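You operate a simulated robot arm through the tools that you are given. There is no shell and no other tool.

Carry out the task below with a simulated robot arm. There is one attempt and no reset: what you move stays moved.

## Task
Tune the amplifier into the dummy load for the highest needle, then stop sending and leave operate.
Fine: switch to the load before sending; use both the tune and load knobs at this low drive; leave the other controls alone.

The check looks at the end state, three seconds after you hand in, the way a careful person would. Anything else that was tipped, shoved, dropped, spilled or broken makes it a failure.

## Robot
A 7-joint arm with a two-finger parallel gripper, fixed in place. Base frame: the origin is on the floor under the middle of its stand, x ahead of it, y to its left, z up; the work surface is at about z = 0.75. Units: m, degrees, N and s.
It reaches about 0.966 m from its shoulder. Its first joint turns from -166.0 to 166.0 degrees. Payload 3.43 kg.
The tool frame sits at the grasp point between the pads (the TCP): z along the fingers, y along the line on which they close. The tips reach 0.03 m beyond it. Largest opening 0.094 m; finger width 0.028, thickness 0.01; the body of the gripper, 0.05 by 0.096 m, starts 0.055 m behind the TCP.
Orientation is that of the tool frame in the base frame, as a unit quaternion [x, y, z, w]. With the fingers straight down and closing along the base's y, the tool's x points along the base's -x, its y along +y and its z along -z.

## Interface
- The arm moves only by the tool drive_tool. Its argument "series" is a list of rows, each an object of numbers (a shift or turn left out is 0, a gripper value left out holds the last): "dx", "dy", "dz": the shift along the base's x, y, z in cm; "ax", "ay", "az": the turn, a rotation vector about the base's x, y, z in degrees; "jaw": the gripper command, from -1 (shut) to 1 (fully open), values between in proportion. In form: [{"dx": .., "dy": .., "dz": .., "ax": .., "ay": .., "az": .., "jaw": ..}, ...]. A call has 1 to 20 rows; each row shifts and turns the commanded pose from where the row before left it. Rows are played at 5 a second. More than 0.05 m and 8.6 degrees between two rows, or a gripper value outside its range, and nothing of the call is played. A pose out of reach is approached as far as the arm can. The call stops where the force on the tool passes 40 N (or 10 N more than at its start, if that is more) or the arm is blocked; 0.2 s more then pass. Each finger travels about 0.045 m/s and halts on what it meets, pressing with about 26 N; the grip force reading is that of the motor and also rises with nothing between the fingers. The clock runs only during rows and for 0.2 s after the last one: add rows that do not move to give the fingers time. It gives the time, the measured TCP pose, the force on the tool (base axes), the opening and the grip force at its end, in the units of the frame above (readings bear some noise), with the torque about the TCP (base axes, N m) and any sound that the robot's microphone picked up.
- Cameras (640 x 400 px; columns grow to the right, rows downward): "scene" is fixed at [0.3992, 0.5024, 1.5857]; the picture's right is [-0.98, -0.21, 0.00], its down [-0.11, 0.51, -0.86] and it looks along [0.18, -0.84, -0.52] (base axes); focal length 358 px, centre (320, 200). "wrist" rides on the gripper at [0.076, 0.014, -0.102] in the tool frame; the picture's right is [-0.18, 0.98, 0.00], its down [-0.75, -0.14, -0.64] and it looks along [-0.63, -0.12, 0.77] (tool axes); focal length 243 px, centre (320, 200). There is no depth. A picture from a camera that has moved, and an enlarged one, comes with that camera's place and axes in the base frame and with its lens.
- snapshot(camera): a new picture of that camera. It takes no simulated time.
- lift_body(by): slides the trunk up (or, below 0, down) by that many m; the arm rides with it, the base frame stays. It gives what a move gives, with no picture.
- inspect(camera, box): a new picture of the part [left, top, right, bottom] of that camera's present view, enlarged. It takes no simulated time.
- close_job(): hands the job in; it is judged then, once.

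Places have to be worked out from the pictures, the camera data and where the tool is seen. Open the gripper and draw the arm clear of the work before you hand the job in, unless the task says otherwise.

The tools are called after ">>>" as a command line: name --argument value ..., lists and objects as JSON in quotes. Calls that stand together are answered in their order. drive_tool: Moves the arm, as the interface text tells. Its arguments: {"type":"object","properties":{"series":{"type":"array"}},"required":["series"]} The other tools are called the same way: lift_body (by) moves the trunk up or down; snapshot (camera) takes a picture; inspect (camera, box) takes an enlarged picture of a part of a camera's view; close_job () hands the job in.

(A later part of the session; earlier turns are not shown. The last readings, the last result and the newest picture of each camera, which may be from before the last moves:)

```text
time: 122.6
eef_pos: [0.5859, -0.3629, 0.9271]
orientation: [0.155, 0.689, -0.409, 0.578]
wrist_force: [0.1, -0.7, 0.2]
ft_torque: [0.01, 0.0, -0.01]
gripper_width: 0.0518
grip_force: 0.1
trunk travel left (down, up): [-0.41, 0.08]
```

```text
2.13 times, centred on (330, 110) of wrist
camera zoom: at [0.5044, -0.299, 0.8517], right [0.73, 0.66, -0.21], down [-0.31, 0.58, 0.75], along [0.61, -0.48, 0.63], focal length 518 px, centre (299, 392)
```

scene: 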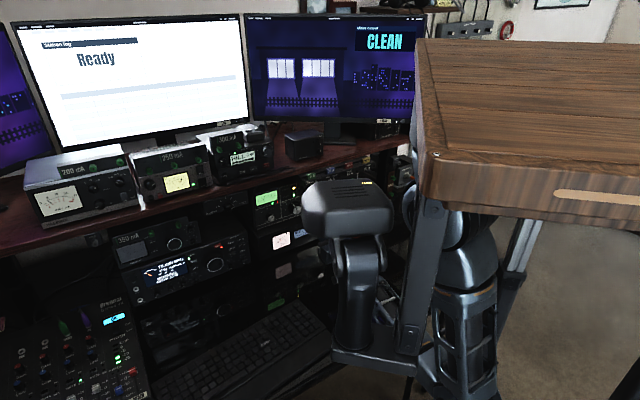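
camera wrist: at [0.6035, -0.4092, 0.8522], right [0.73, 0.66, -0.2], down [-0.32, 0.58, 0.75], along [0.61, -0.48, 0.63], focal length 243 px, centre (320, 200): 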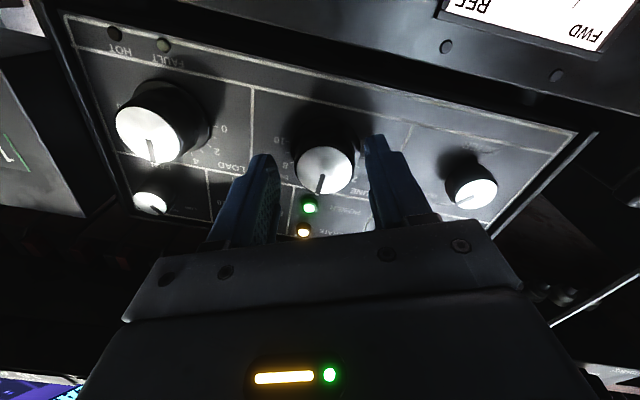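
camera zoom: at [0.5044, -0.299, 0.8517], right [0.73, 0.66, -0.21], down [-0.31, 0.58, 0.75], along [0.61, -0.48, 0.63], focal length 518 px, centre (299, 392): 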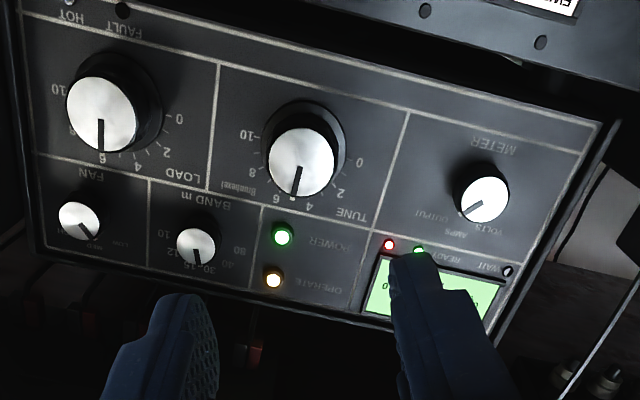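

The needle holds at ~4.3, FAULT and HOT dark. Now stop sending: I close the fingers, raise the trunk, and travel back to SEND, levelling the roll on the way.

>>> lift_body --by 0.07

>>> drive_tool --series '[{"dx": 2.0, "dy": 1.3, "ax": 2.6, "ay": -2.9, "jaw": -1}, {"dx": 2.5, "dy": 1.6, "ax": 2.6, "ay": -2.9}, {"dx": 2.5, "dy": 1.6, "ax": 2.6, "ay": -2.9}, {"dx": 2.5, "dy": 1.6, "ax": 2.6, "ay": -2.9}, {"dx": 2.5, "dy": 1.6, "dz": -1.0, "ax": 2.6, "ay": -2.9}, {"dx": 2.5, "dy": 1.6, "dz": -2.0, "ax": 2.6, "ay": -2.9}, {"dx": 2.5, "dy": 1.6, "dz": -2.0}, {"dx": 2.5, "dy": 1.5, "dz": -2.0}, {"dx": 2.2, "dy": 2.5, "dz": -2.0}, {"dx": 0, "dy": 1.8, "dz": -0.8}, {}]'

>>> snapshot --camera "wrist"

>>> snapshot --camera "scene"

```text
time: 123.7
eef_pos: [0.5868, -0.3643, 0.9954]
orientation: [0.155, 0.689, -0.408, 0.578]
wrist_force: [-0.3, -0.1, -0.2]
ft_torque: [0.02, 0.02, 0.02]
gripper_width: 0.0518
grip_force: 0.1
trunk travel left (down, up): [-0.48, 0.01]
```

```text
time: 126.1
eef_pos: [0.8042, -0.1965, 0.8979]
orientation: [0.291, 0.643, -0.282, 0.65]
wrist_force: [0.5, 0.3, -0.7]
ft_torque: [0.01, 0.01, -0.02]
gripper_width: 0.0002
grip_force: 25.8
trunk travel left (down, up): [-0.48, 0.01]
```

```text
taken
camera wrist: at [0.7452, -0.1113, 0.8227], right [0.73, 0.66, 0.2], down [-0.54, 0.38, 0.75], along [0.42, -0.65, 0.63], focal length 243 px, centre (320, 200)
```

wrist: 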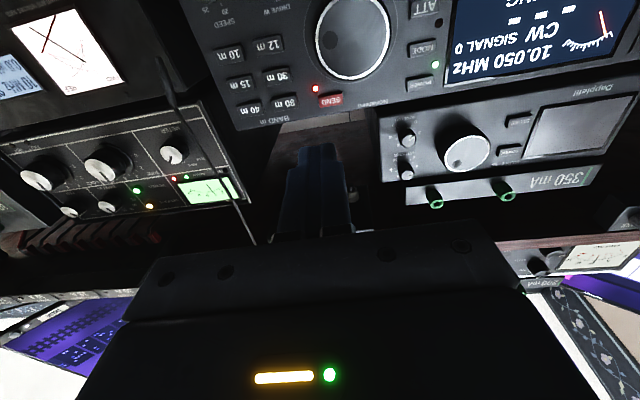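

```text
taken
```

scene: 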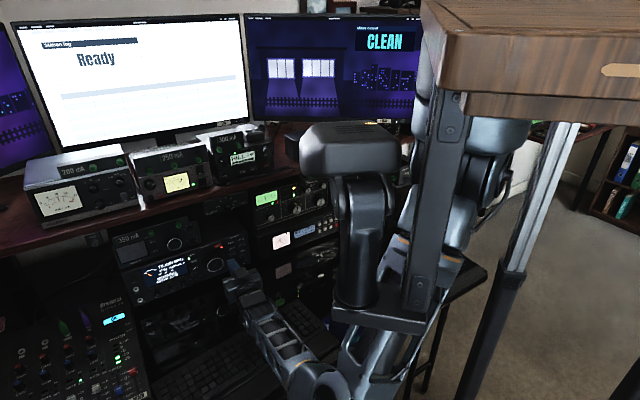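

I shift 8 mm left onto SEND's axis and advance 8 cm, stopping ~1.5 cm short of where it clicked before.

>>> drive_tool --series '[{"dx": 0.61, "dy": 0.55, "dz": -0.2}, {"dx": 1.8, "dy": -2.0}, {"dx": 1.8, "dy": -2.0}, {"dx": 1.75, "dy": -1.94}, {}]'

>>> inspect --camera "wrist" --box '[240, 50, 400, 170]'

```text
time: 127.3
eef_pos: [0.8627, -0.2516, 0.8973]
orientation: [0.291, 0.643, -0.285, 0.648]
wrist_force: [0.6, -0.1, 0.3]
ft_torque: [-0.04, 0.01, -0.02]
gripper_width: 0.0
grip_force: 26.1
trunk travel left (down, up): [-0.48, 0.01]
```

```text
3.33 times, centred on (320, 110) of wrist
camera zoom: at [0.8047, -0.1659, 0.8211], right [0.73, 0.66, 0.2], down [-0.54, 0.38, 0.75], along [0.42, -0.65, 0.63], focal length 809 px, centre (320, 500)
```

zoom: 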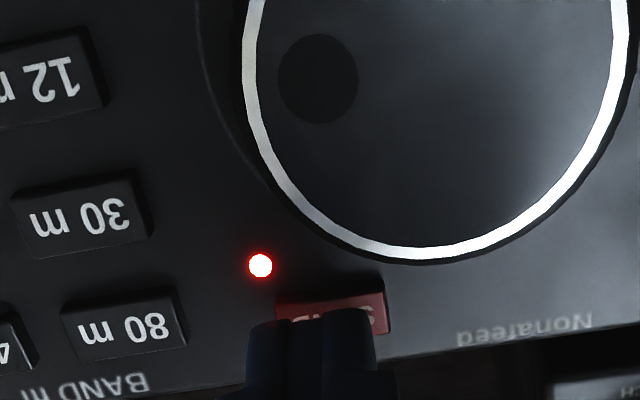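

Same alignment as last time. I press in small steps until the click.

>>> drive_tool --series '[{"dx": 0.4, "dy": -0.4, "dz": -0.1}, {"dx": 0.4, "dy": -0.4}, {"dx": 0.2, "dy": -0.22}, {}]'

>>> inspect --camera "scene" --box '[105, 200, 305, 310]'

```text
time: 128.3
eef_pos: [0.8721, -0.2616, 0.8964]
orientation: [0.291, 0.643, -0.284, 0.649]
wrist_force: [-1.4, 0.4, -0.3]
ft_torque: [0.01, 0.01, 0.01]
gripper_width: 0.0
grip_force: 26.1
trunk travel left (down, up): [-0.48, 0.01]
heard: click
```

```text
3.20 times, centred on (205, 255) of scene
camera zoom: at [0.3992, 0.5024, 1.5857], right [-0.98, -0.21, 0.0], down [-0.11, 0.51, -0.86], along [0.18, -0.84, -0.52], focal length 1146 px, centre (688, 24)
```

zoom: 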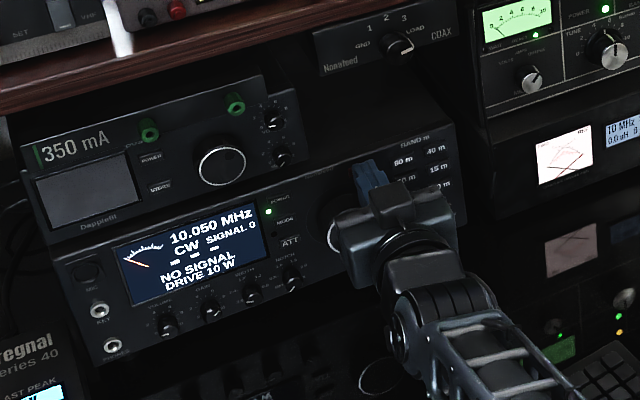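

Sending has stopped. I retreat and travel back to OPERATE: out, right and up, then lower the trunk as before.

>>> drive_tool --series '[{"dx": -1.3, "dy": 1.4}, {"dx": -2.7, "dy": 3.0}, {"dx": -3.0, "dy": 3.3}, {"dx": -2.7, "dy": -1.7, "dz": 1.75}, {"dx": -2.7, "dy": -1.7, "dz": 1.75}, {"dx": -2.7, "dy": -1.7, "dz": 1.75}, {"dx": -2.7, "dy": -1.7, "dz": 1.75}, {"dx": -2.7, "dy": -1.7, "dz": 1.75}, {"dx": -2.7, "dy": -1.7, "dz": 1.75}, {"dx": -2.7, "dy": -1.7, "dz": 1.75}, {"dx": -2.7, "dy": -1.7, "dz": 1.75}, {"dx": -2.7, "dy": -1.4, "dz": 1.75}, {}]'

>>> lift_body --by -0.06

>>> snapshot --camera "wrist"

>>> inspect --camera "scene" --box '[105, 160, 345, 310]'

```text
time: 131.1
eef_pos: [0.5592, -0.3339, 1.0544]
orientation: [0.291, 0.643, -0.284, 0.649]
wrist_force: [0.3, -0.7, -0.4]
ft_torque: [-0.02, 0.01, 0.0]
gripper_width: 0.0003
grip_force: 25.7
trunk travel left (down, up): [-0.48, 0.01]
```

```text
time: 132.1
eef_pos: [0.5598, -0.3333, 0.9921]
orientation: [0.292, 0.643, -0.284, 0.649]
wrist_force: [0.4, 0.4, 0.0]
ft_torque: [0.02, -0.02, 0.01]
gripper_width: 0.0
grip_force: 26.5
trunk travel left (down, up): [-0.42, 0.07]
```

```text
taken
camera wrist: at [0.5013, -0.2474, 0.9178], right [0.73, 0.66, 0.2], down [-0.54, 0.38, 0.75], along [0.42, -0.65, 0.63], focal length 243 px, centre (320, 200)
```

wrist: 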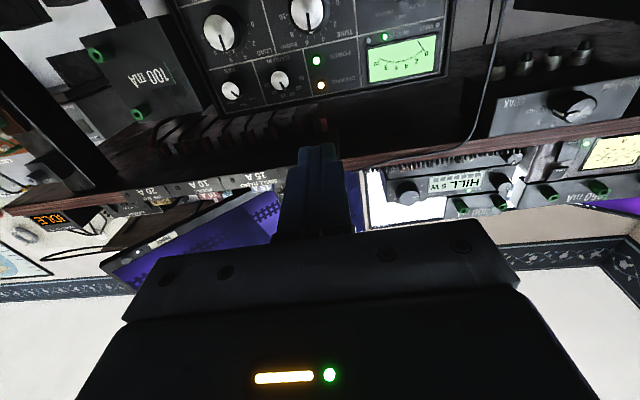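

```text
2.67 times, centred on (225, 235) of scene
camera zoom: at [0.3992, 0.5024, 1.5857], right [-0.98, -0.21, 0.0], down [-0.11, 0.51, -0.86], along [0.18, -0.84, -0.52], focal length 955 px, centre (573, 107)
```

zoom: 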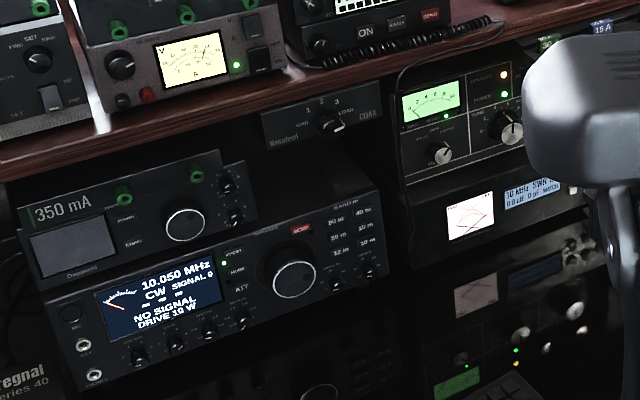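

Sending is confirmed off and the needle rests at 0; OPERATE is still amber. I advance to just short of where OPERATE clicked before.

>>> drive_tool --series '[{"dx": 2.0, "dy": -2.24, "dz": 0.07}, {"dx": 2.0, "dy": -2.24, "dz": 0.07}, {"dx": 2.0, "dy": -2.24, "dz": 0.07}, {"dx": 2.0, "dy": -2.24, "dz": 0.07}, {"dx": 2.0, "dy": -2.24, "dz": 0.06}, {"dx": 1.8, "dy": -2.05, "dz": 0.05}, {}]'

>>> inspect --camera "wrist" --box '[200, 0, 460, 170]'

```text
time: 133.7
eef_pos: [0.6774, -0.4659, 0.997]
orientation: [0.292, 0.643, -0.284, 0.649]
wrist_force: [-0.4, -0.3, 0.0]
ft_torque: [-0.01, -0.01, 0.01]
gripper_width: 0.0
grip_force: 26.5
trunk travel left (down, up): [-0.42, 0.07]
```

```text
2.35 times, centred on (330, 85) of wrist
camera zoom: at [0.6189, -0.3801, 0.9213], right [0.73, 0.66, 0.2], down [-0.54, 0.38, 0.75], along [0.42, -0.65, 0.63], focal length 571 px, centre (296, 471)
```

zoom: 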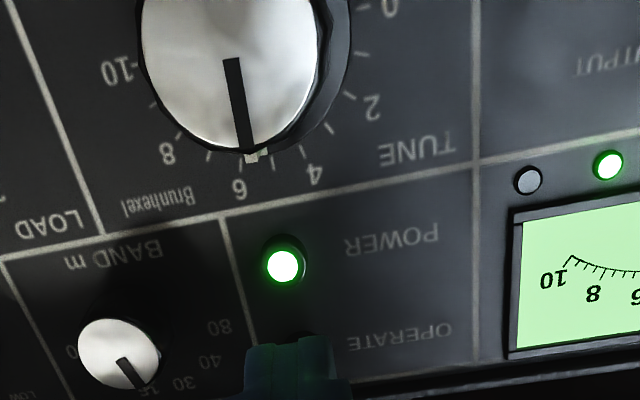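

Aligned over OPERATE as before. I press in small steps until the click.

>>> drive_tool --series '[{"dx": 0.45, "dy": -0.5, "dz": -0.05}, {"dx": 0.4, "dy": -0.44, "dz": -0.05}, {"dx": 0.2, "dy": -0.22}, {}]'

```text
time: 134.7
eef_pos: [0.6886, -0.4774, 0.9967]
orientation: [0.292, 0.643, -0.284, 0.649]
wrist_force: [0.1, -0.2, 0.5]
ft_torque: [-0.01, 0.03, -0.02]
gripper_width: 0.0
grip_force: 26.1
trunk travel left (down, up): [-0.42, 0.07]
```

One more small step should click it.

>>> drive_tool --series '[{"dx": 0.2, "dy": -0.22, "dz": -0.05}, {"dx": 0.15, "dy": -0.17}, {}]'

```text
time: 135.5
eef_pos: [0.6921, -0.4805, 0.9971]
orientation: [0.291, 0.643, -0.284, 0.649]
wrist_force: [-5.1, 7.4, 1.4]
ft_torque: [-0.09, -0.07, 0.12]
gripper_width: 0.0002
grip_force: 25.6
trunk travel left (down, up): [-0.42, 0.07]
heard: click
```

Click heard. I retreat and verify OPERATE went dark with everything else unchanged.

>>> drive_tool --series '[{"dx": -1.0, "dy": 1.1}, {"dx": -2.0, "dy": 2.2}, {"dx": -2.5, "dy": 2.75}, {"dx": -2.5, "dy": 2.75}, {"dx": -2.5, "dy": 2.75}, {"dx": -2.5, "dy": 2.75}, {}]'

>>> inspect --camera "wrist" --box '[180, 0, 480, 180]'

>>> inspect --camera "scene" --box '[245, 165, 345, 235]'

>>> snapshot --camera "scene"

```text
time: 137.1
eef_pos: [0.5615, -0.3375, 0.9962]
orientation: [0.291, 0.643, -0.284, 0.649]
wrist_force: [-0.5, 0.3, 0.3]
ft_torque: [0.02, -0.01, -0.01]
gripper_width: 0.0
grip_force: 26.1
trunk travel left (down, up): [-0.42, 0.07]
```

```text
2.13 times, centred on (330, 90) of wrist
camera zoom: at [0.5033, -0.2518, 0.9208], right [0.73, 0.66, 0.2], down [-0.54, 0.38, 0.75], along [0.42, -0.65, 0.63], focal length 518 px, centre (299, 435)
```

zoom: 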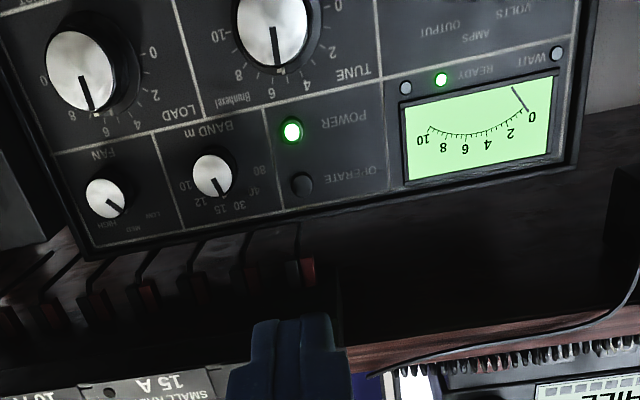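

```text
5.71 times, centred on (295, 200) of scene
camera zoom: at [0.3992, 0.5024, 1.5857], right [-0.98, -0.21, 0.0], down [-0.11, 0.51, -0.86], along [0.18, -0.84, -0.52], focal length 2046 px, centre (463, 200)
```

zoom: 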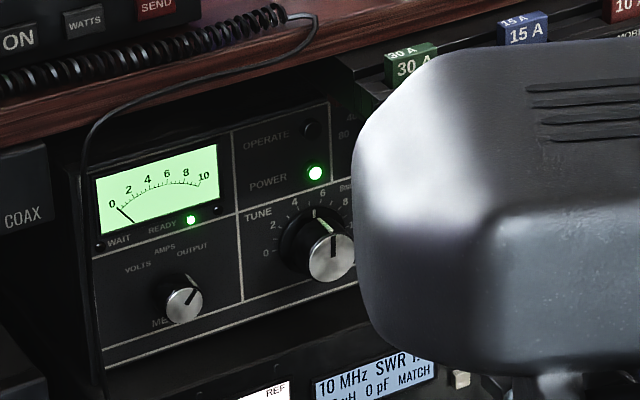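

```text
taken
```

scene: 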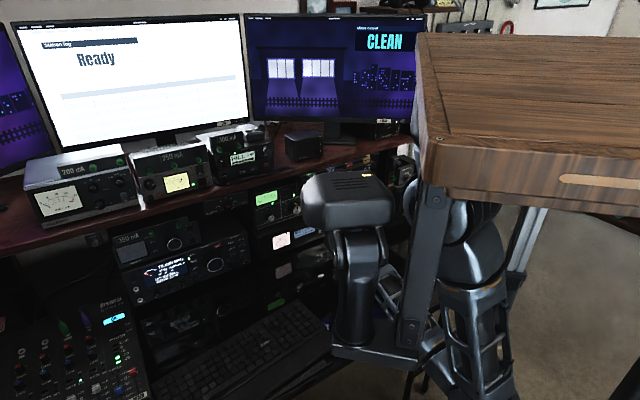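

OPERATE is dark, the amplifier idle, knobs set. Now I address the keyboard that was displaced earlier: I take the same crop as my very first one to measure the offset.

>>> inspect --camera "scene" --box '[0, 220, 400, 400]'

>>> inspect --camera "scene" --box '[140, 290, 340, 400]'

```text
1.60 times, centred on (200, 310) of scene
camera zoom: at [0.3992, 0.5024, 1.5857], right [-0.98, -0.21, 0.0], down [-0.11, 0.51, -0.86], along [0.18, -0.84, -0.52], focal length 573 px, centre (512, 24)
```

zoom: 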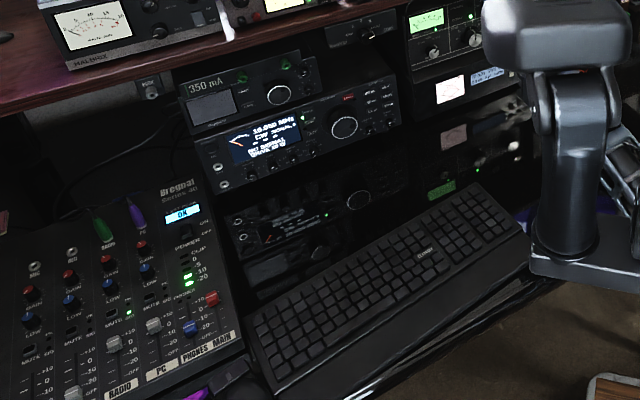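

```text
3.20 times, centred on (240, 345) of scene
camera zoom: at [0.3992, 0.5024, 1.5857], right [-0.98, -0.21, 0.0], down [-0.11, 0.51, -0.86], along [0.18, -0.84, -0.52], focal length 1146 px, centre (576, -264)
```

zoom: 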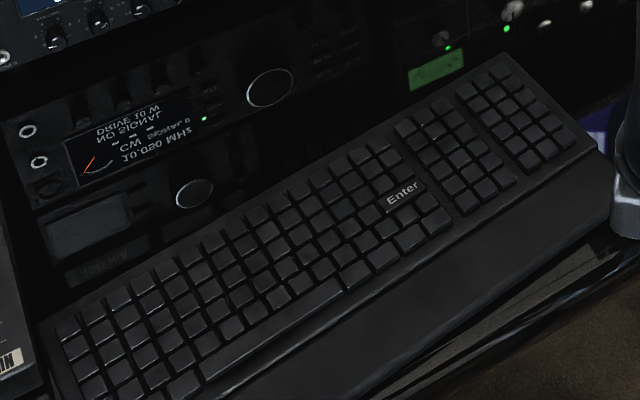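

The keyboard's Enter key is about 7 cm left and 2 cm forward of where it was, rotated ~6°, and the mouse seems nudged too. I want to put them back. First I raise the trunk and travel left to a spot above and in front of the keyboard's left end.

>>> lift_body --by 0.07

>>> drive_tool --series '[{"dx": 2.0, "dy": 1.8, "dz": 0.4}, {"dx": 2.8, "dy": 2.45, "dz": 0.5}, {"dx": 2.8, "dy": 2.45, "dz": 0.5}, {"dx": 2.8, "dy": 2.45, "dz": 0.5}, {"dx": 2.8, "dy": 2.45, "dz": 0.5}, {"dx": 2.8, "dy": 2.45, "dz": 0.5}, {"dx": 2.8, "dy": 2.45, "dz": 0.5}, {"dx": 2.8, "dy": 2.45, "dz": 0.5}, {"dx": 2.8, "dy": 2.45, "dz": 0.5}, {"dx": 2.8, "dy": 2.45, "dz": 0.5}, {}]'

>>> snapshot --camera "scene"

>>> snapshot --camera "wrist"

```text
time: 138.2
eef_pos: [0.5622, -0.3367, 1.0667]
orientation: [0.292, 0.643, -0.284, 0.649]
wrist_force: [-0.3, 0.1, 0.1]
ft_torque: [-0.01, -0.01, 0.01]
gripper_width: 0.0
grip_force: 26.1
trunk travel left (down, up): [-0.49, 0.0]
```

```text
time: 140.6
eef_pos: [0.8336, -0.1, 1.1149]
orientation: [0.291, 0.643, -0.284, 0.649]
wrist_force: [0.1, 0.6, 0.2]
ft_torque: [0.0, 0.01, 0.01]
gripper_width: 0.0
grip_force: 25.9
trunk travel left (down, up): [-0.49, 0.0]
```

```text
taken
```

scene: 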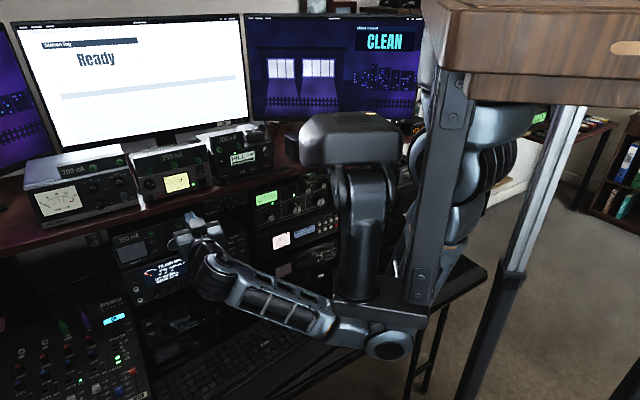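

```text
taken
camera wrist: at [0.7755, -0.0142, 1.0397], right [0.73, 0.66, 0.2], down [-0.54, 0.38, 0.75], along [0.42, -0.65, 0.63], focal length 243 px, centre (320, 200)
```

wrist: 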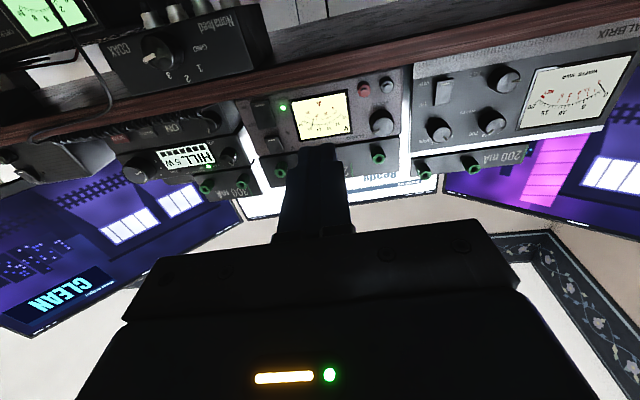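

Clear so far. I start pitching the hand down while keeping the wrist roughly in place (so the elbow has no reason to swing), first 32°.

>>> drive_tool --series '[{"dx": 0.3, "dy": 0.6, "dz": -2.5, "ax": 5.94, "ay": 5.35}, {"dx": 0.1, "dy": 0.9, "dz": -2.5, "ax": 5.94, "ay": 5.35}, {"dx": -0.1, "dy": 1.1, "dz": -2.5, "ax": 5.94, "ay": 5.35}, {"dx": -0.3, "dy": 1.4, "dz": -2.3, "ax": 5.94, "ay": 5.35}, {}]'

>>> snapshot --camera "scene"

```text
time: 141.8
eef_pos: [0.8341, -0.0596, 1.0175]
orientation: [0.36, 0.796, -0.195, 0.446]
wrist_force: [0.8, -0.2, -0.1]
ft_torque: [-0.04, -0.01, 0.0]
gripper_width: 0.0002
grip_force: 25.8
trunk travel left (down, up): [-0.49, 0.0]
```

```text
taken
```

scene: 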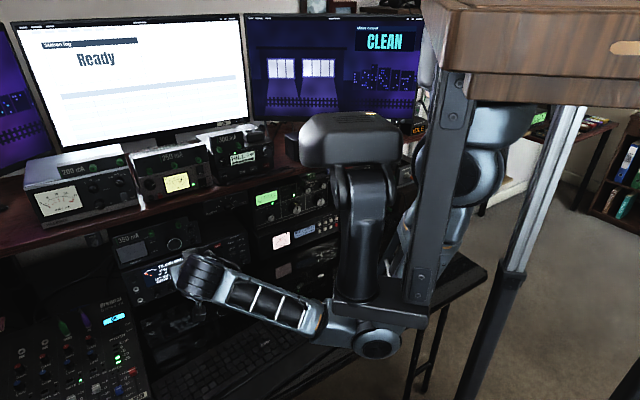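

Elbow stays put, as hoped. I continue pitching down another 40°.

>>> drive_tool --series '[{"dx": -0.7, "dy": 1.7, "dz": -1.6, "ax": 5.94, "ay": 5.35}, {"dx": -0.9, "dy": 1.9, "dz": -1.4, "ax": 5.94, "ay": 5.35}, {"dx": -1.0, "dy": 2.0, "dz": -1.2, "ax": 5.94, "ay": 5.35}, {"dx": -1.1, "dy": 2.1, "dz": -0.9, "ax": 5.94, "ay": 5.35}, {"dx": -1.2, "dy": 2.2, "dz": -0.6, "ax": 5.94, "ay": 5.35}, {}]'

>>> snapshot --camera "scene"

>>> snapshot --camera "wrist"

```text
time: 143.2
eef_pos: [0.7841, 0.0393, 0.9595]
orientation: [0.408, 0.9, -0.064, 0.144]
wrist_force: [-0.3, 0.3, 0.0]
ft_torque: [0.0, -0.04, -0.01]
gripper_width: 0.0
grip_force: 26.2
trunk travel left (down, up): [-0.49, 0.0]
```

```text
taken
```

scene: 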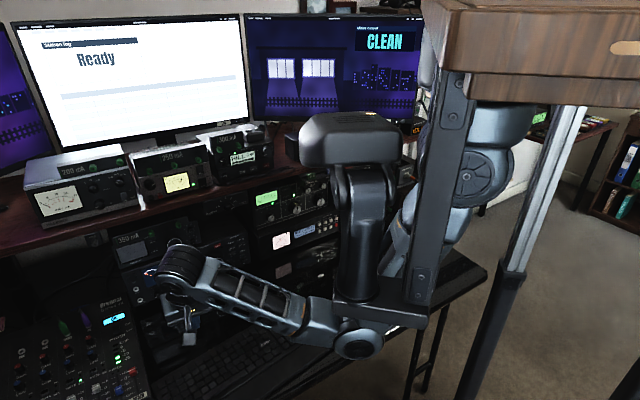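

```text
taken
camera wrist: at [0.7251, 0.1266, 1.0346], right [0.85, 0.52, 0.06], down [0.23, -0.48, 0.84], along [0.47, -0.71, -0.53], focal length 243 px, centre (320, 200)
```

wrist: 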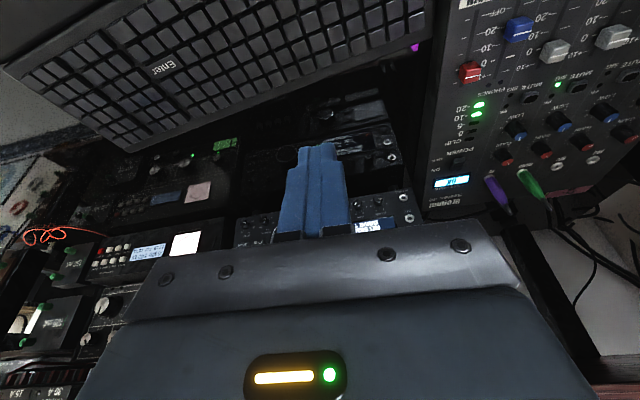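

Now I can see the keyboard and mixer from above. Its left end sits right against the mixer. I move further out and finish pitching down so I can see the mouse and the keyboard's front-left corner.

>>> drive_tool --series '[{"dx": 0.8, "dy": 1.5, "dz": 1.0, "ax": 5.94, "ay": 5.35}, {"dx": 0.8, "dy": 1.5, "dz": 1.0, "ax": 5.94, "ay": 5.35}, {"dx": 0.8, "dy": 2.0, "dz": 1.0}, {"dx": 0.8, "dy": 2.0, "dz": 1.0}, {"dx": 0.8, "dy": 2.0, "dz": 1.0}, {"dx": 0.5, "dy": 2.0, "dz": 1.0}, {}]'

>>> snapshot --camera "wrist"

>>> snapshot --camera "scene"

```text
time: 144.8
eef_pos: [0.8291, 0.149, 1.0196]
orientation: [0.412, 0.911, -0.008, 0.019]
wrist_force: [0.7, -0.9, -0.3]
ft_torque: [-0.02, 0.02, -0.04]
gripper_width: 0.0003
grip_force: 26.3
out of reach, approached as far as the arm can: row 1, 2
trunk travel left (down, up): [-0.49, 0.0]
```

```text
taken
camera wrist: at [0.7864, 0.2188, 1.1207], right [0.86, 0.51, 0.01], down [0.37, -0.64, 0.67], along [0.35, -0.57, -0.74], focal length 243 px, centre (320, 200)
```

wrist: 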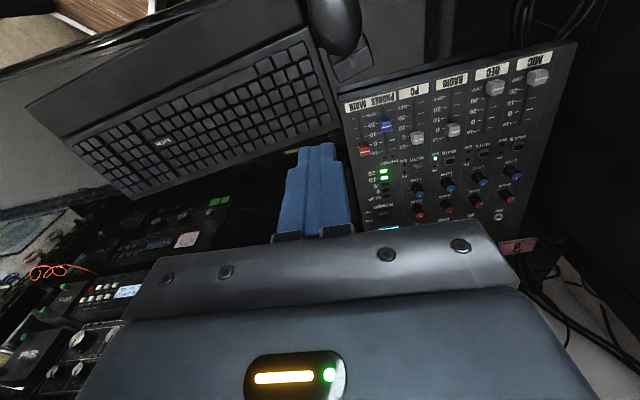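

```text
taken
```

scene: 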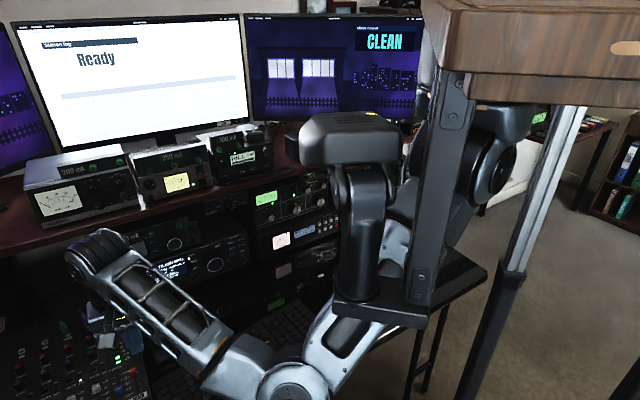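

I get a good overhead look. I zoom in on the mouse, the small dark item beside it, and the keyboard's left end.

>>> inspect --camera "wrist" --box '[260, 0, 440, 130]'

>>> inspect --camera "wrist" --box '[0, 0, 360, 220]'

```text
3.08 times, centred on (350, 65) of wrist
camera zoom: at [0.7864, 0.2188, 1.1207], right [0.86, 0.51, 0.01], down [0.37, -0.64, 0.67], along [0.35, -0.57, -0.74], focal length 746 px, centre (228, 615)
```

zoom: 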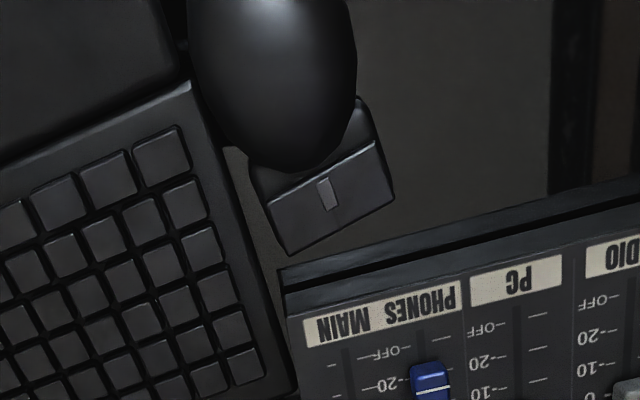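

```text
1.78 times, centred on (180, 110) of wrist
camera zoom: at [0.7864, 0.2188, 1.1207], right [0.86, 0.51, 0.01], down [0.37, -0.64, 0.67], along [0.35, -0.57, -0.74], focal length 431 px, centre (569, 360)
```

zoom: 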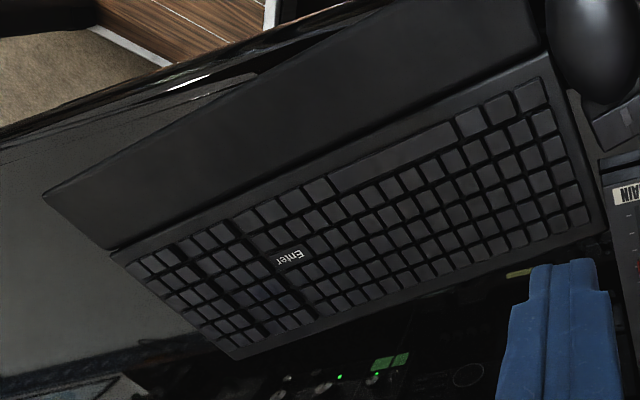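

The mouse and keyboard are clear now. My plan: press lightly near the keyboard's back-right corner and drag it ~8 cm to the right, which should also rotate it back. I move the hand there in stages, staying high.

>>> drive_tool --series '[{"dx": -2.0, "dy": -3.3}, {"dx": -2.0, "dy": -3.3}, {"dx": -2.0, "dy": -3.3}, {"dx": -2.0, "dy": -3.3}, {"dx": -2.0, "dy": -3.3}, {}]'

>>> snapshot --camera "scene"

```text
time: 146.2
eef_pos: [0.7283, -0.0152, 1.0206]
orientation: [0.412, 0.911, -0.008, 0.017]
wrist_force: [0.0, -0.5, -0.1]
ft_torque: [0.0, 0.0, -0.01]
gripper_width: 0.0
grip_force: 25.9
trunk travel left (down, up): [-0.49, 0.0]
```

```text
taken
```

scene: 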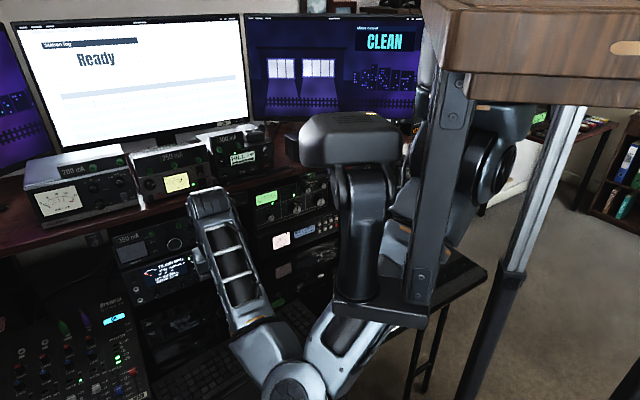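

Tracking well, elbow at z≈0.96. I continue toward the keyboard's right end.

>>> drive_tool --series '[{"dx": -2.0, "dy": -3.3}, {"dx": -2.0, "dy": -3.3}, {"dx": -2.0, "dy": -3.3}, {"dx": -2.0, "dy": -3.3}, {"dx": -1.8, "dy": -3.3}, {}]'

>>> snapshot --camera "scene"

>>> snapshot --camera "wrist"

```text
time: 147.6
eef_pos: [0.6317, -0.1803, 1.0201]
orientation: [0.412, 0.911, -0.008, 0.018]
wrist_force: [0.0, -0.8, 0.6]
ft_torque: [0.02, 0.01, 0.0]
gripper_width: 0.0
grip_force: 26.5
trunk travel left (down, up): [-0.49, 0.0]
```

```text
taken
```

scene: 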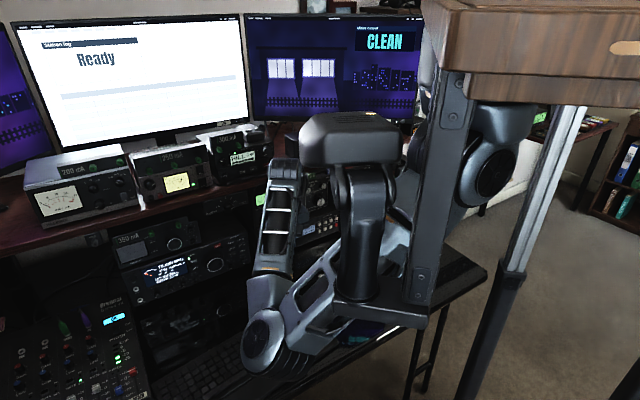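

```text
taken
camera wrist: at [0.5876, -0.1111, 1.1203], right [0.86, 0.51, 0.01], down [0.37, -0.64, 0.67], along [0.35, -0.57, -0.74], focal length 243 px, centre (320, 200)
```

wrist: 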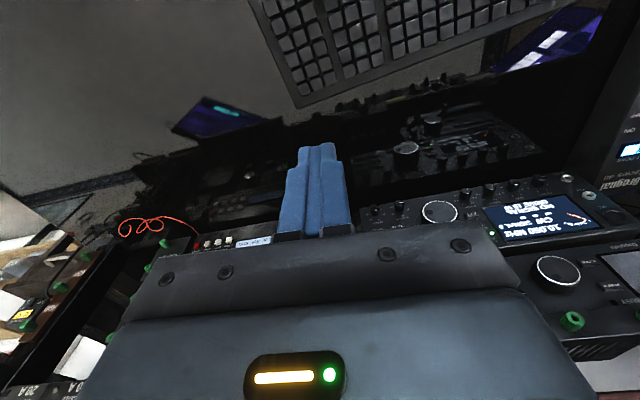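

I'm above the keyboard's right end. I zoom to measure its edges more accurately.

>>> inspect --camera "wrist" --box '[220, 0, 560, 140]'

>>> inspect --camera "scene" --box '[140, 290, 340, 400]'

```text
1.88 times, centred on (390, 70) of wrist
camera zoom: at [0.5876, -0.1111, 1.1203], right [0.86, 0.51, 0.01], down [0.37, -0.64, 0.67], along [0.35, -0.57, -0.74], focal length 457 px, centre (188, 445)
```

zoom: 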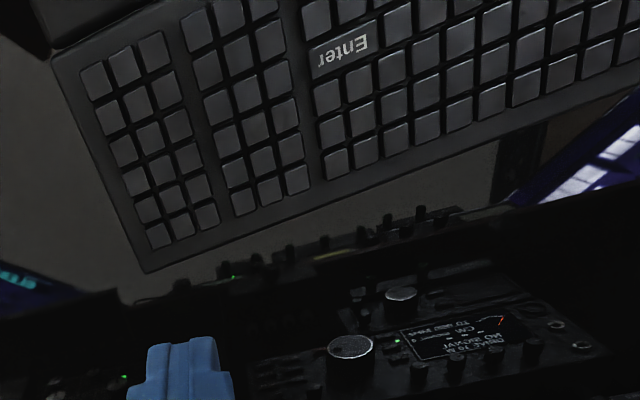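

```text
3.20 times, centred on (240, 345) of scene
camera zoom: at [0.3992, 0.5024, 1.5857], right [-0.98, -0.21, 0.0], down [-0.11, 0.51, -0.86], along [0.18, -0.84, -0.52], focal length 1146 px, centre (576, -264)
```

zoom: 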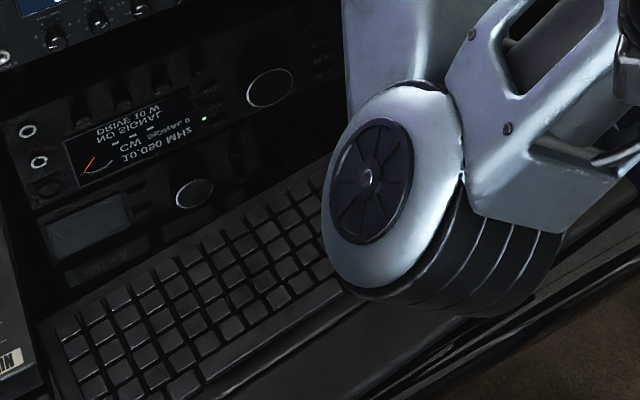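

The keyboard axis is now at ~52° versus ~45° originally; its corner must go ~8 cm right. With the fingers straight down my elbow would come close to the head post, so I pitch the hand up 45° here to see whether the elbow tucks under.

>>> drive_tool --series '[{"ax": -5.57, "ay": -5.02}, {"ax": -5.57, "ay": -5.02}, {"ax": -5.57, "ay": -5.02}, {"ax": -5.57, "ay": -5.02}, {"ax": -5.57, "ay": -5.02}, {"ax": -5.57, "ay": -5.02}, {}]'

>>> snapshot --camera "scene"

```text
time: 149.2
eef_pos: [0.6318, -0.1801, 1.0212]
orientation: [0.377, 0.834, -0.161, 0.369]
wrist_force: [-0.9, -0.3, 0.6]
ft_torque: [-0.01, 0.01, -0.02]
gripper_width: 0.0001
grip_force: 26.2
trunk travel left (down, up): [-0.49, 0.0]
```

```text
taken
```

scene: 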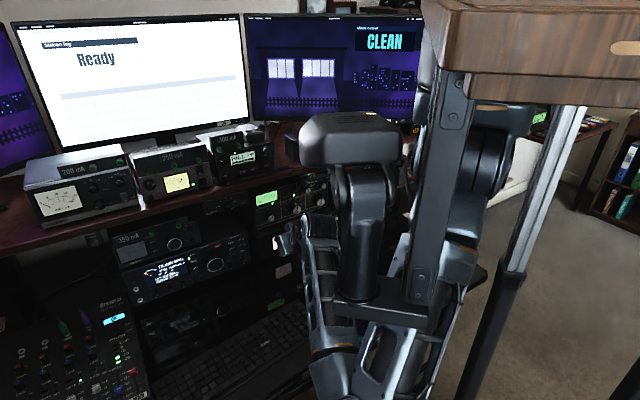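

Elbow stays below the plate and tracking is exact. I descend toward the keyboard's numpad area in small steps, watching for any deviation.

>>> drive_tool --series '[{"dx": -0.8, "dy": 0.4, "dz": -2}, {"dx": -0.8, "dy": 0.4, "dz": -2}, {"dx": -0.8, "dy": 0.4, "dz": -2}, {"dx": -0.8, "dy": 0.4, "dz": -2}, {}]'

>>> snapshot --camera "scene"

>>> snapshot --camera "wrist"

```text
time: 150.4
eef_pos: [0.5995, -0.165, 0.9404]
orientation: [0.378, 0.835, -0.161, 0.367]
wrist_force: [0.5, -0.4, -0.2]
ft_torque: [0.0, -0.02, 0.01]
gripper_width: 0.0
grip_force: 26.2
trunk travel left (down, up): [-0.49, 0.0]
```

```text
taken
```

scene: 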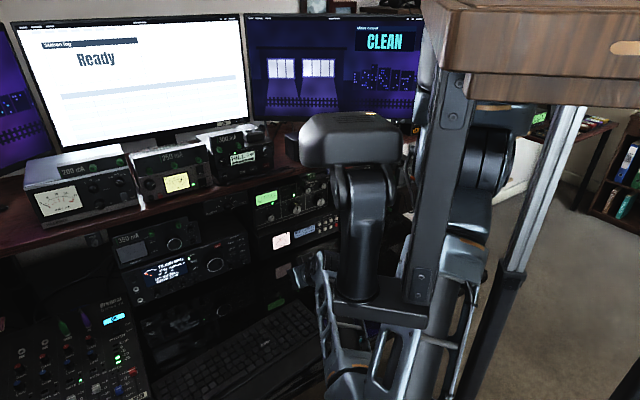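

```text
taken
camera wrist: at [0.5246, -0.0606, 0.9553], right [0.82, 0.56, 0.14], down [-0.09, -0.13, 0.99], along [0.57, -0.82, -0.06], focal length 243 px, centre (320, 200)
```

wrist: 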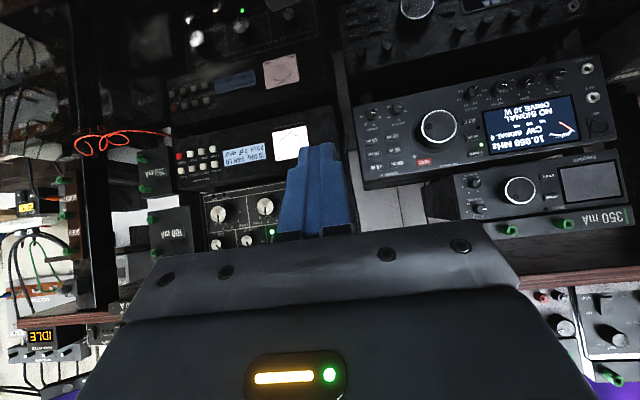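

Still exact. I continue down toward the keyboard surface.

>>> drive_tool --series '[{"dx": -0.3, "dy": 0.1, "dz": -2}, {"dx": -0.3, "dy": 0.1, "dz": -2}, {"dx": -0.3, "dy": 0.1, "dz": -2}, {"dx": -0.3, "dy": 0.1, "dz": -2}, {}]'

>>> inspect --camera "scene" --box '[200, 240, 400, 400]'

```text
time: 151.6
eef_pos: [0.5937, -0.1632, 0.8638]
orientation: [0.378, 0.834, -0.161, 0.368]
wrist_force: [-0.1, -0.2, -0.2]
ft_torque: [-0.01, -0.02, 0.0]
gripper_width: 0.0001
grip_force: 25.6
out of reach, approached as far as the arm can: row 4
trunk travel left (down, up): [-0.49, 0.0]
```

```text
2.50 times, centred on (300, 320) of scene
camera zoom: at [0.3992, 0.5024, 1.5857], right [-0.98, -0.21, 0.0], down [-0.11, 0.51, -0.86], along [0.18, -0.84, -0.52], focal length 895 px, centre (370, -100)
```

zoom: 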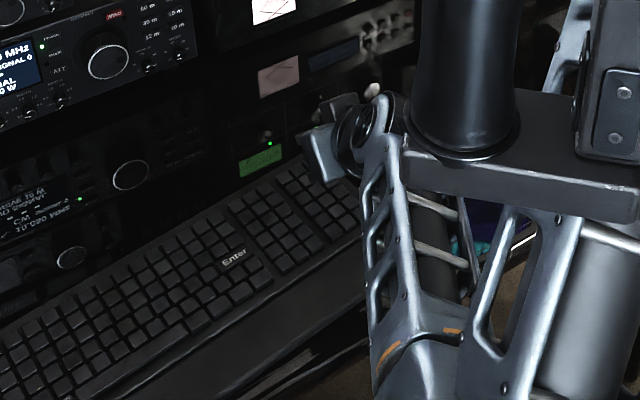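

The arm is at its fold limit here, so I'll use the trunk to lower the fingertip the remaining few centimetres onto the keyboard, gently.

>>> lift_body --by -0.03

>>> lift_body --by -0.01

>>> inspect --camera "scene" --box '[200, 240, 400, 400]'

```text
time: 152.3
eef_pos: [0.5939, -0.1623, 0.8338]
orientation: [0.378, 0.835, -0.16, 0.367]
wrist_force: [0.8, 0.1, 0.6]
ft_torque: [0.0, -0.02, 0.0]
gripper_width: 0.0
grip_force: 25.6
trunk travel left (down, up): [-0.46, 0.03]
```

```text
time: 152.9
eef_pos: [0.5938, -0.1631, 0.8231]
orientation: [0.378, 0.835, -0.16, 0.367]
wrist_force: [-0.3, -0.8, 0.7]
ft_torque: [-0.04, -0.01, 0.02]
gripper_width: 0.0
grip_force: 26.3
trunk travel left (down, up): [-0.45, 0.04]
```

```text
2.50 times, centred on (300, 320) of scene
camera zoom: at [0.3992, 0.5024, 1.5857], right [-0.98, -0.21, 0.0], down [-0.11, 0.51, -0.86], along [0.18, -0.84, -0.52], focal length 895 px, centre (370, -100)
```

zoom: 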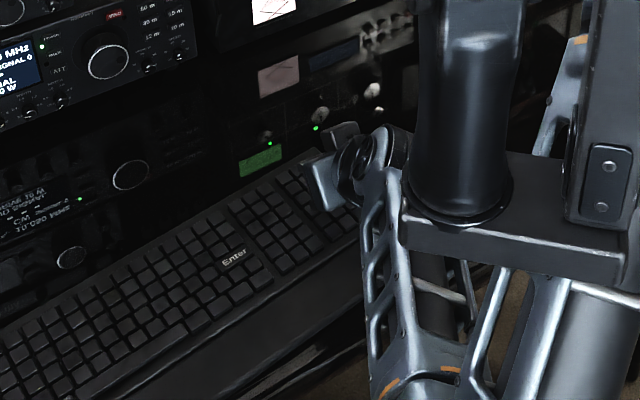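

Nearly at the key tops. I lower another centimetre, reading the force.

>>> lift_body --by -0.01

>>> lift_body --by -0.005

```text
time: 153.5
eef_pos: [0.5927, -0.1624, 0.8141]
orientation: [0.378, 0.835, -0.161, 0.367]
wrist_force: [-0.7, 0.1, -0.5]
ft_torque: [0.0, -0.01, -0.01]
gripper_width: 0.0003
grip_force: 26.5
trunk travel left (down, up): [-0.44, 0.05]
```

```text
time: 154.0
eef_pos: [0.5938, -0.1635, 0.81]
orientation: [0.378, 0.834, -0.161, 0.367]
wrist_force: [0.6, -0.4, 0.1]
ft_torque: [0.01, 0.0, 0.01]
gripper_width: 0.0003
grip_force: 26.3
trunk travel left (down, up): [-0.435, 0.055]
```

No contact yet; continuing down in small steps.

>>> lift_body --by -0.006

>>> lift_body --by -0.006

>>> inspect --camera "scene" --box '[260, 260, 360, 340]'

```text
time: 154.6
eef_pos: [0.5942, -0.164, 0.8025]
orientation: [0.378, 0.835, -0.16, 0.367]
wrist_force: [0.0, 0.1, -0.1]
ft_torque: [-0.02, 0.0, -0.03]
gripper_width: 0.0
grip_force: 26.3
trunk travel left (down, up): [-0.429, 0.061]
```

```text
time: 155.3
eef_pos: [0.5941, -0.1645, 0.7992]
orientation: [0.378, 0.833, -0.161, 0.37]
wrist_force: [2.6, 0.1, 1.8]
ft_torque: [-0.05, -0.07, 0.02]
gripper_width: 0.0
grip_force: 25.4
trunk travel left (down, up): [-0.424, 0.066]
stopped: the force on the tool passed its limit at 42 N (the readings are from after the stop); the commanded pose is now the measured one
```

```text
5.00 times, centred on (310, 300) of scene
camera zoom: at [0.3992, 0.5024, 1.5857], right [-0.98, -0.21, 0.0], down [-0.11, 0.51, -0.86], along [0.18, -0.84, -0.52], focal length 1790 px, centre (370, -300)
```

zoom: 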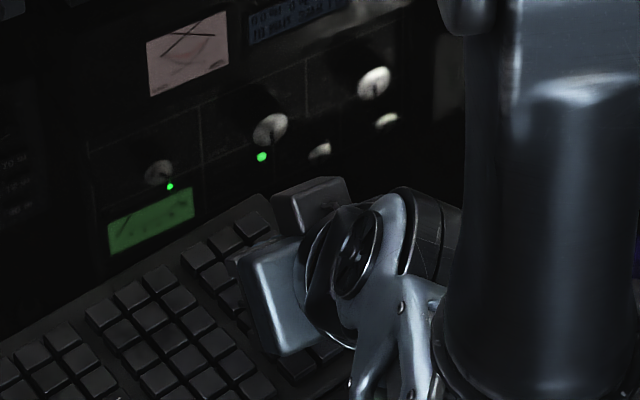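

Contact with the keyboard. I add a light pressing force with a 1–2 mm further lowering.

>>> lift_body --by -0.002

```text
time: 155.9
eef_pos: [0.5945, -0.1636, 0.7996]
orientation: [0.377, 0.833, -0.162, 0.372]
wrist_force: [-1.3, 6.3, 22.8]
ft_torque: [0.03, -0.21, 0.06]
gripper_width: 0.0
grip_force: 26.5
trunk travel left (down, up): [-0.422, 0.068]
```

Pressing with ~23 N. I drag to the right (along the desk) a first 2 cm and check that the keyboard follows.

>>> drive_tool --series '[{"dx": -0.45, "dy": -0.5}, {"dx": -0.45, "dy": -0.5}, {"dx": -0.45, "dy": -0.5}, {}]'

>>> inspect --camera "scene" --box '[140, 290, 340, 400]'

```text
time: 156.3
eef_pos: [0.5946, -0.1649, 0.7991]
orientation: [0.376, 0.834, -0.156, 0.372]
wrist_force: [-11.8, 15.1, 17.0]
ft_torque: [0.2, 0.21, 0.19]
gripper_width: 0.0002
grip_force: 26.0
out of reach, approached as far as the arm can: row 2
trunk travel left (down, up): [-0.422, 0.068]
stopped in row 2: the force on the tool passed its limit at 45 N (the readings are from after the stop); the commanded pose is now the measured one
```

```text
3.20 times, centred on (240, 345) of scene
camera zoom: at [0.3992, 0.5024, 1.5857], right [-0.98, -0.21, 0.0], down [-0.11, 0.51, -0.86], along [0.18, -0.84, -0.52], focal length 1146 px, centre (576, -264)
```

zoom: 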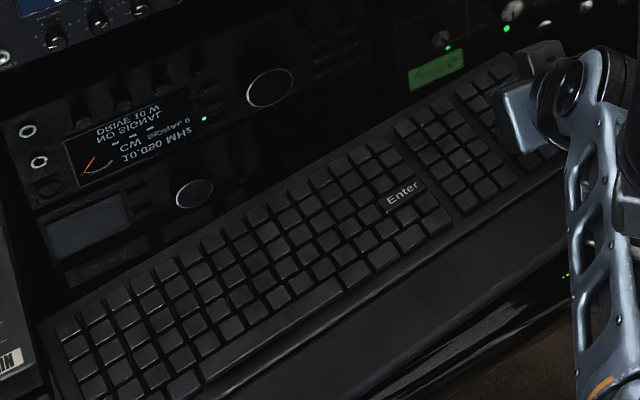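

The keyboard did not move — the arm itself is at a joint limit here. I release and instead will use the comfortable fingers-down posture near the keyboard's left part. First back up.

>>> lift_body --by 0.065

>>> drive_tool --series '[{"dx": 0.5, "dy": -0.2, "dz": 2.5}, {"dx": 0.8, "dy": -0.4, "dz": 2.5}, {"dx": 0.8, "dy": -0.4, "dz": 2.5}, {"dx": 0.8, "dy": -0.4, "dz": 2.5}, {"dx": 0.8, "dy": -0.4, "dz": 2.5}, {"dz": 2.5}, {}]'

>>> snapshot --camera "scene"

```text
time: 157.3
eef_pos: [0.5951, -0.1645, 0.8629]
orientation: [0.377, 0.835, -0.157, 0.37]
wrist_force: [0.6, 0.0, 0.2]
ft_torque: [-0.02, -0.01, 0.01]
gripper_width: 0.0
grip_force: 26.3
trunk travel left (down, up): [-0.487, 0.003]
```

```text
time: 158.9
eef_pos: [0.6321, -0.184, 1.0148]
orientation: [0.377, 0.834, -0.157, 0.37]
wrist_force: [-0.3, -0.3, -0.6]
ft_torque: [0.02, 0.04, 0.02]
gripper_width: 0.0
grip_force: 26.0
trunk travel left (down, up): [-0.487, 0.003]
```

```text
taken
```

scene: 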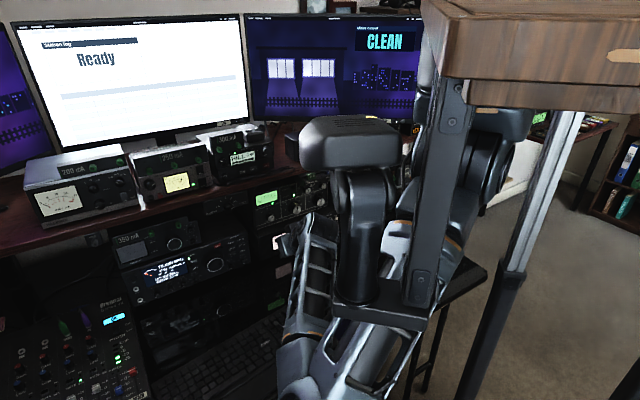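

Back at height. I pitch the fingers down again while moving left toward the keyboard's left part.

>>> drive_tool --series '[{"dx": 1.6, "dy": 2.15, "ax": 5.57, "ay": 5.02}, {"dx": 1.6, "dy": 2.15, "ax": 5.57, "ay": 5.02}, {"dx": 1.6, "dy": 2.15, "ax": 5.57, "ay": 5.02}, {"dx": 1.6, "dy": 2.15, "ax": 5.57, "ay": 5.02}, {"dx": 1.6, "dy": 2.15, "ax": 5.57, "ay": 5.02}, {"dx": 1.6, "dy": 2.15, "ax": 5.57, "ay": 5.02}, {"dx": 1.6, "dy": 2.15}, {"dx": 1.6, "dy": 2.15}, {"dx": 1.6, "dy": 2.15}, {"dx": 1.6, "dy": 2.15}, {"dx": 1.6, "dy": 2.15}, {"dx": 1.2, "dy": 2.0}, {}]'

>>> snapshot --camera "scene"

>>> snapshot --camera "wrist"

```text
time: 161.7
eef_pos: [0.8199, 0.075, 1.0141]
orientation: [0.413, 0.91, -0.005, 0.021]
wrist_force: [0.5, 0.3, 0.0]
ft_torque: [0.0, 0.0, 0.02]
gripper_width: 0.0
grip_force: 25.8
trunk travel left (down, up): [-0.487, 0.003]
```

```text
taken
```

scene: 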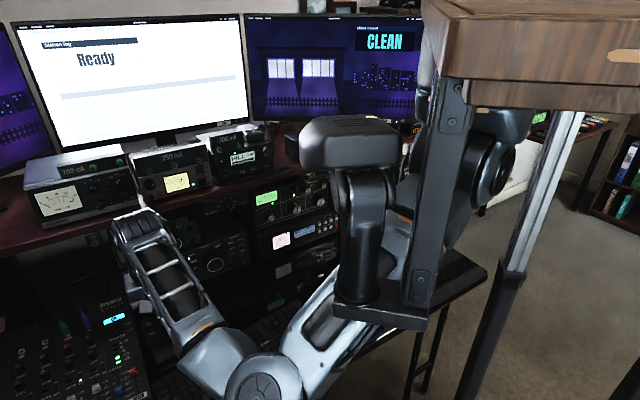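

```text
taken
camera wrist: at [0.7752, 0.1428, 1.1146], right [0.86, 0.51, 0.02], down [0.37, -0.64, 0.67], along [0.35, -0.57, -0.74], focal length 243 px, centre (320, 200)
```

wrist: 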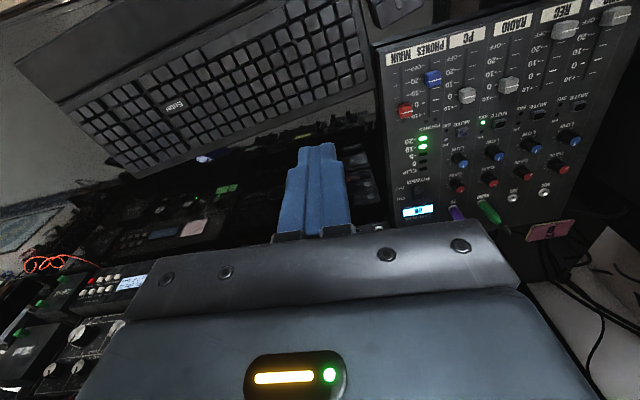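

Above the left part of the keyboard. I descend to just above the key tops.

>>> drive_tool --series '[{"dz": -2.4}, {"dz": -2.4}, {"dz": -2.4}, {"dz": -2.4}, {"dz": -2.4}, {"dz": -2.4}, {"dz": -2.4}, {"dz": -2.0}, {}]'

>>> snapshot --camera "scene"

>>> snapshot --camera "wrist"

```text
time: 163.7
eef_pos: [0.8192, 0.0732, 0.8238]
orientation: [0.414, 0.91, -0.006, 0.021]
wrist_force: [0.1, 0.0, 1.0]
ft_torque: [0.02, 0.02, -0.01]
gripper_width: 0.0
grip_force: 25.8
trunk travel left (down, up): [-0.487, 0.003]
```

```text
taken
```

scene: 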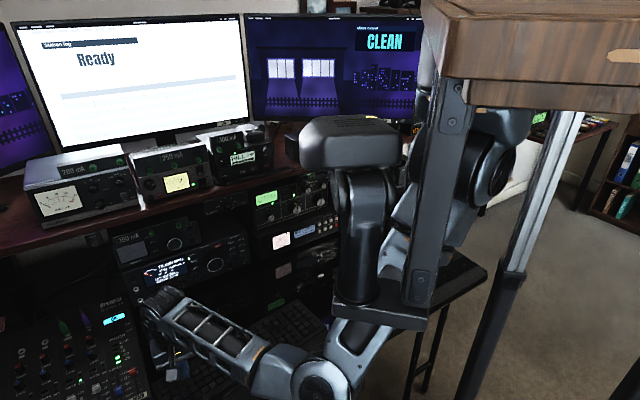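

```text
taken
camera wrist: at [0.7749, 0.142, 0.9257], right [0.86, 0.51, 0.02], down [0.37, -0.64, 0.67], along [0.35, -0.57, -0.74], focal length 243 px, centre (320, 200)
```

wrist: 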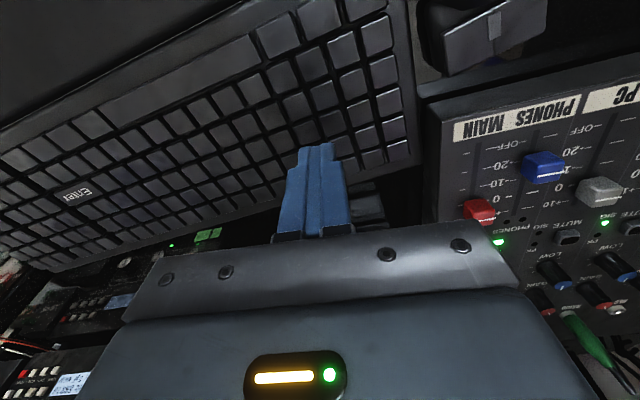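

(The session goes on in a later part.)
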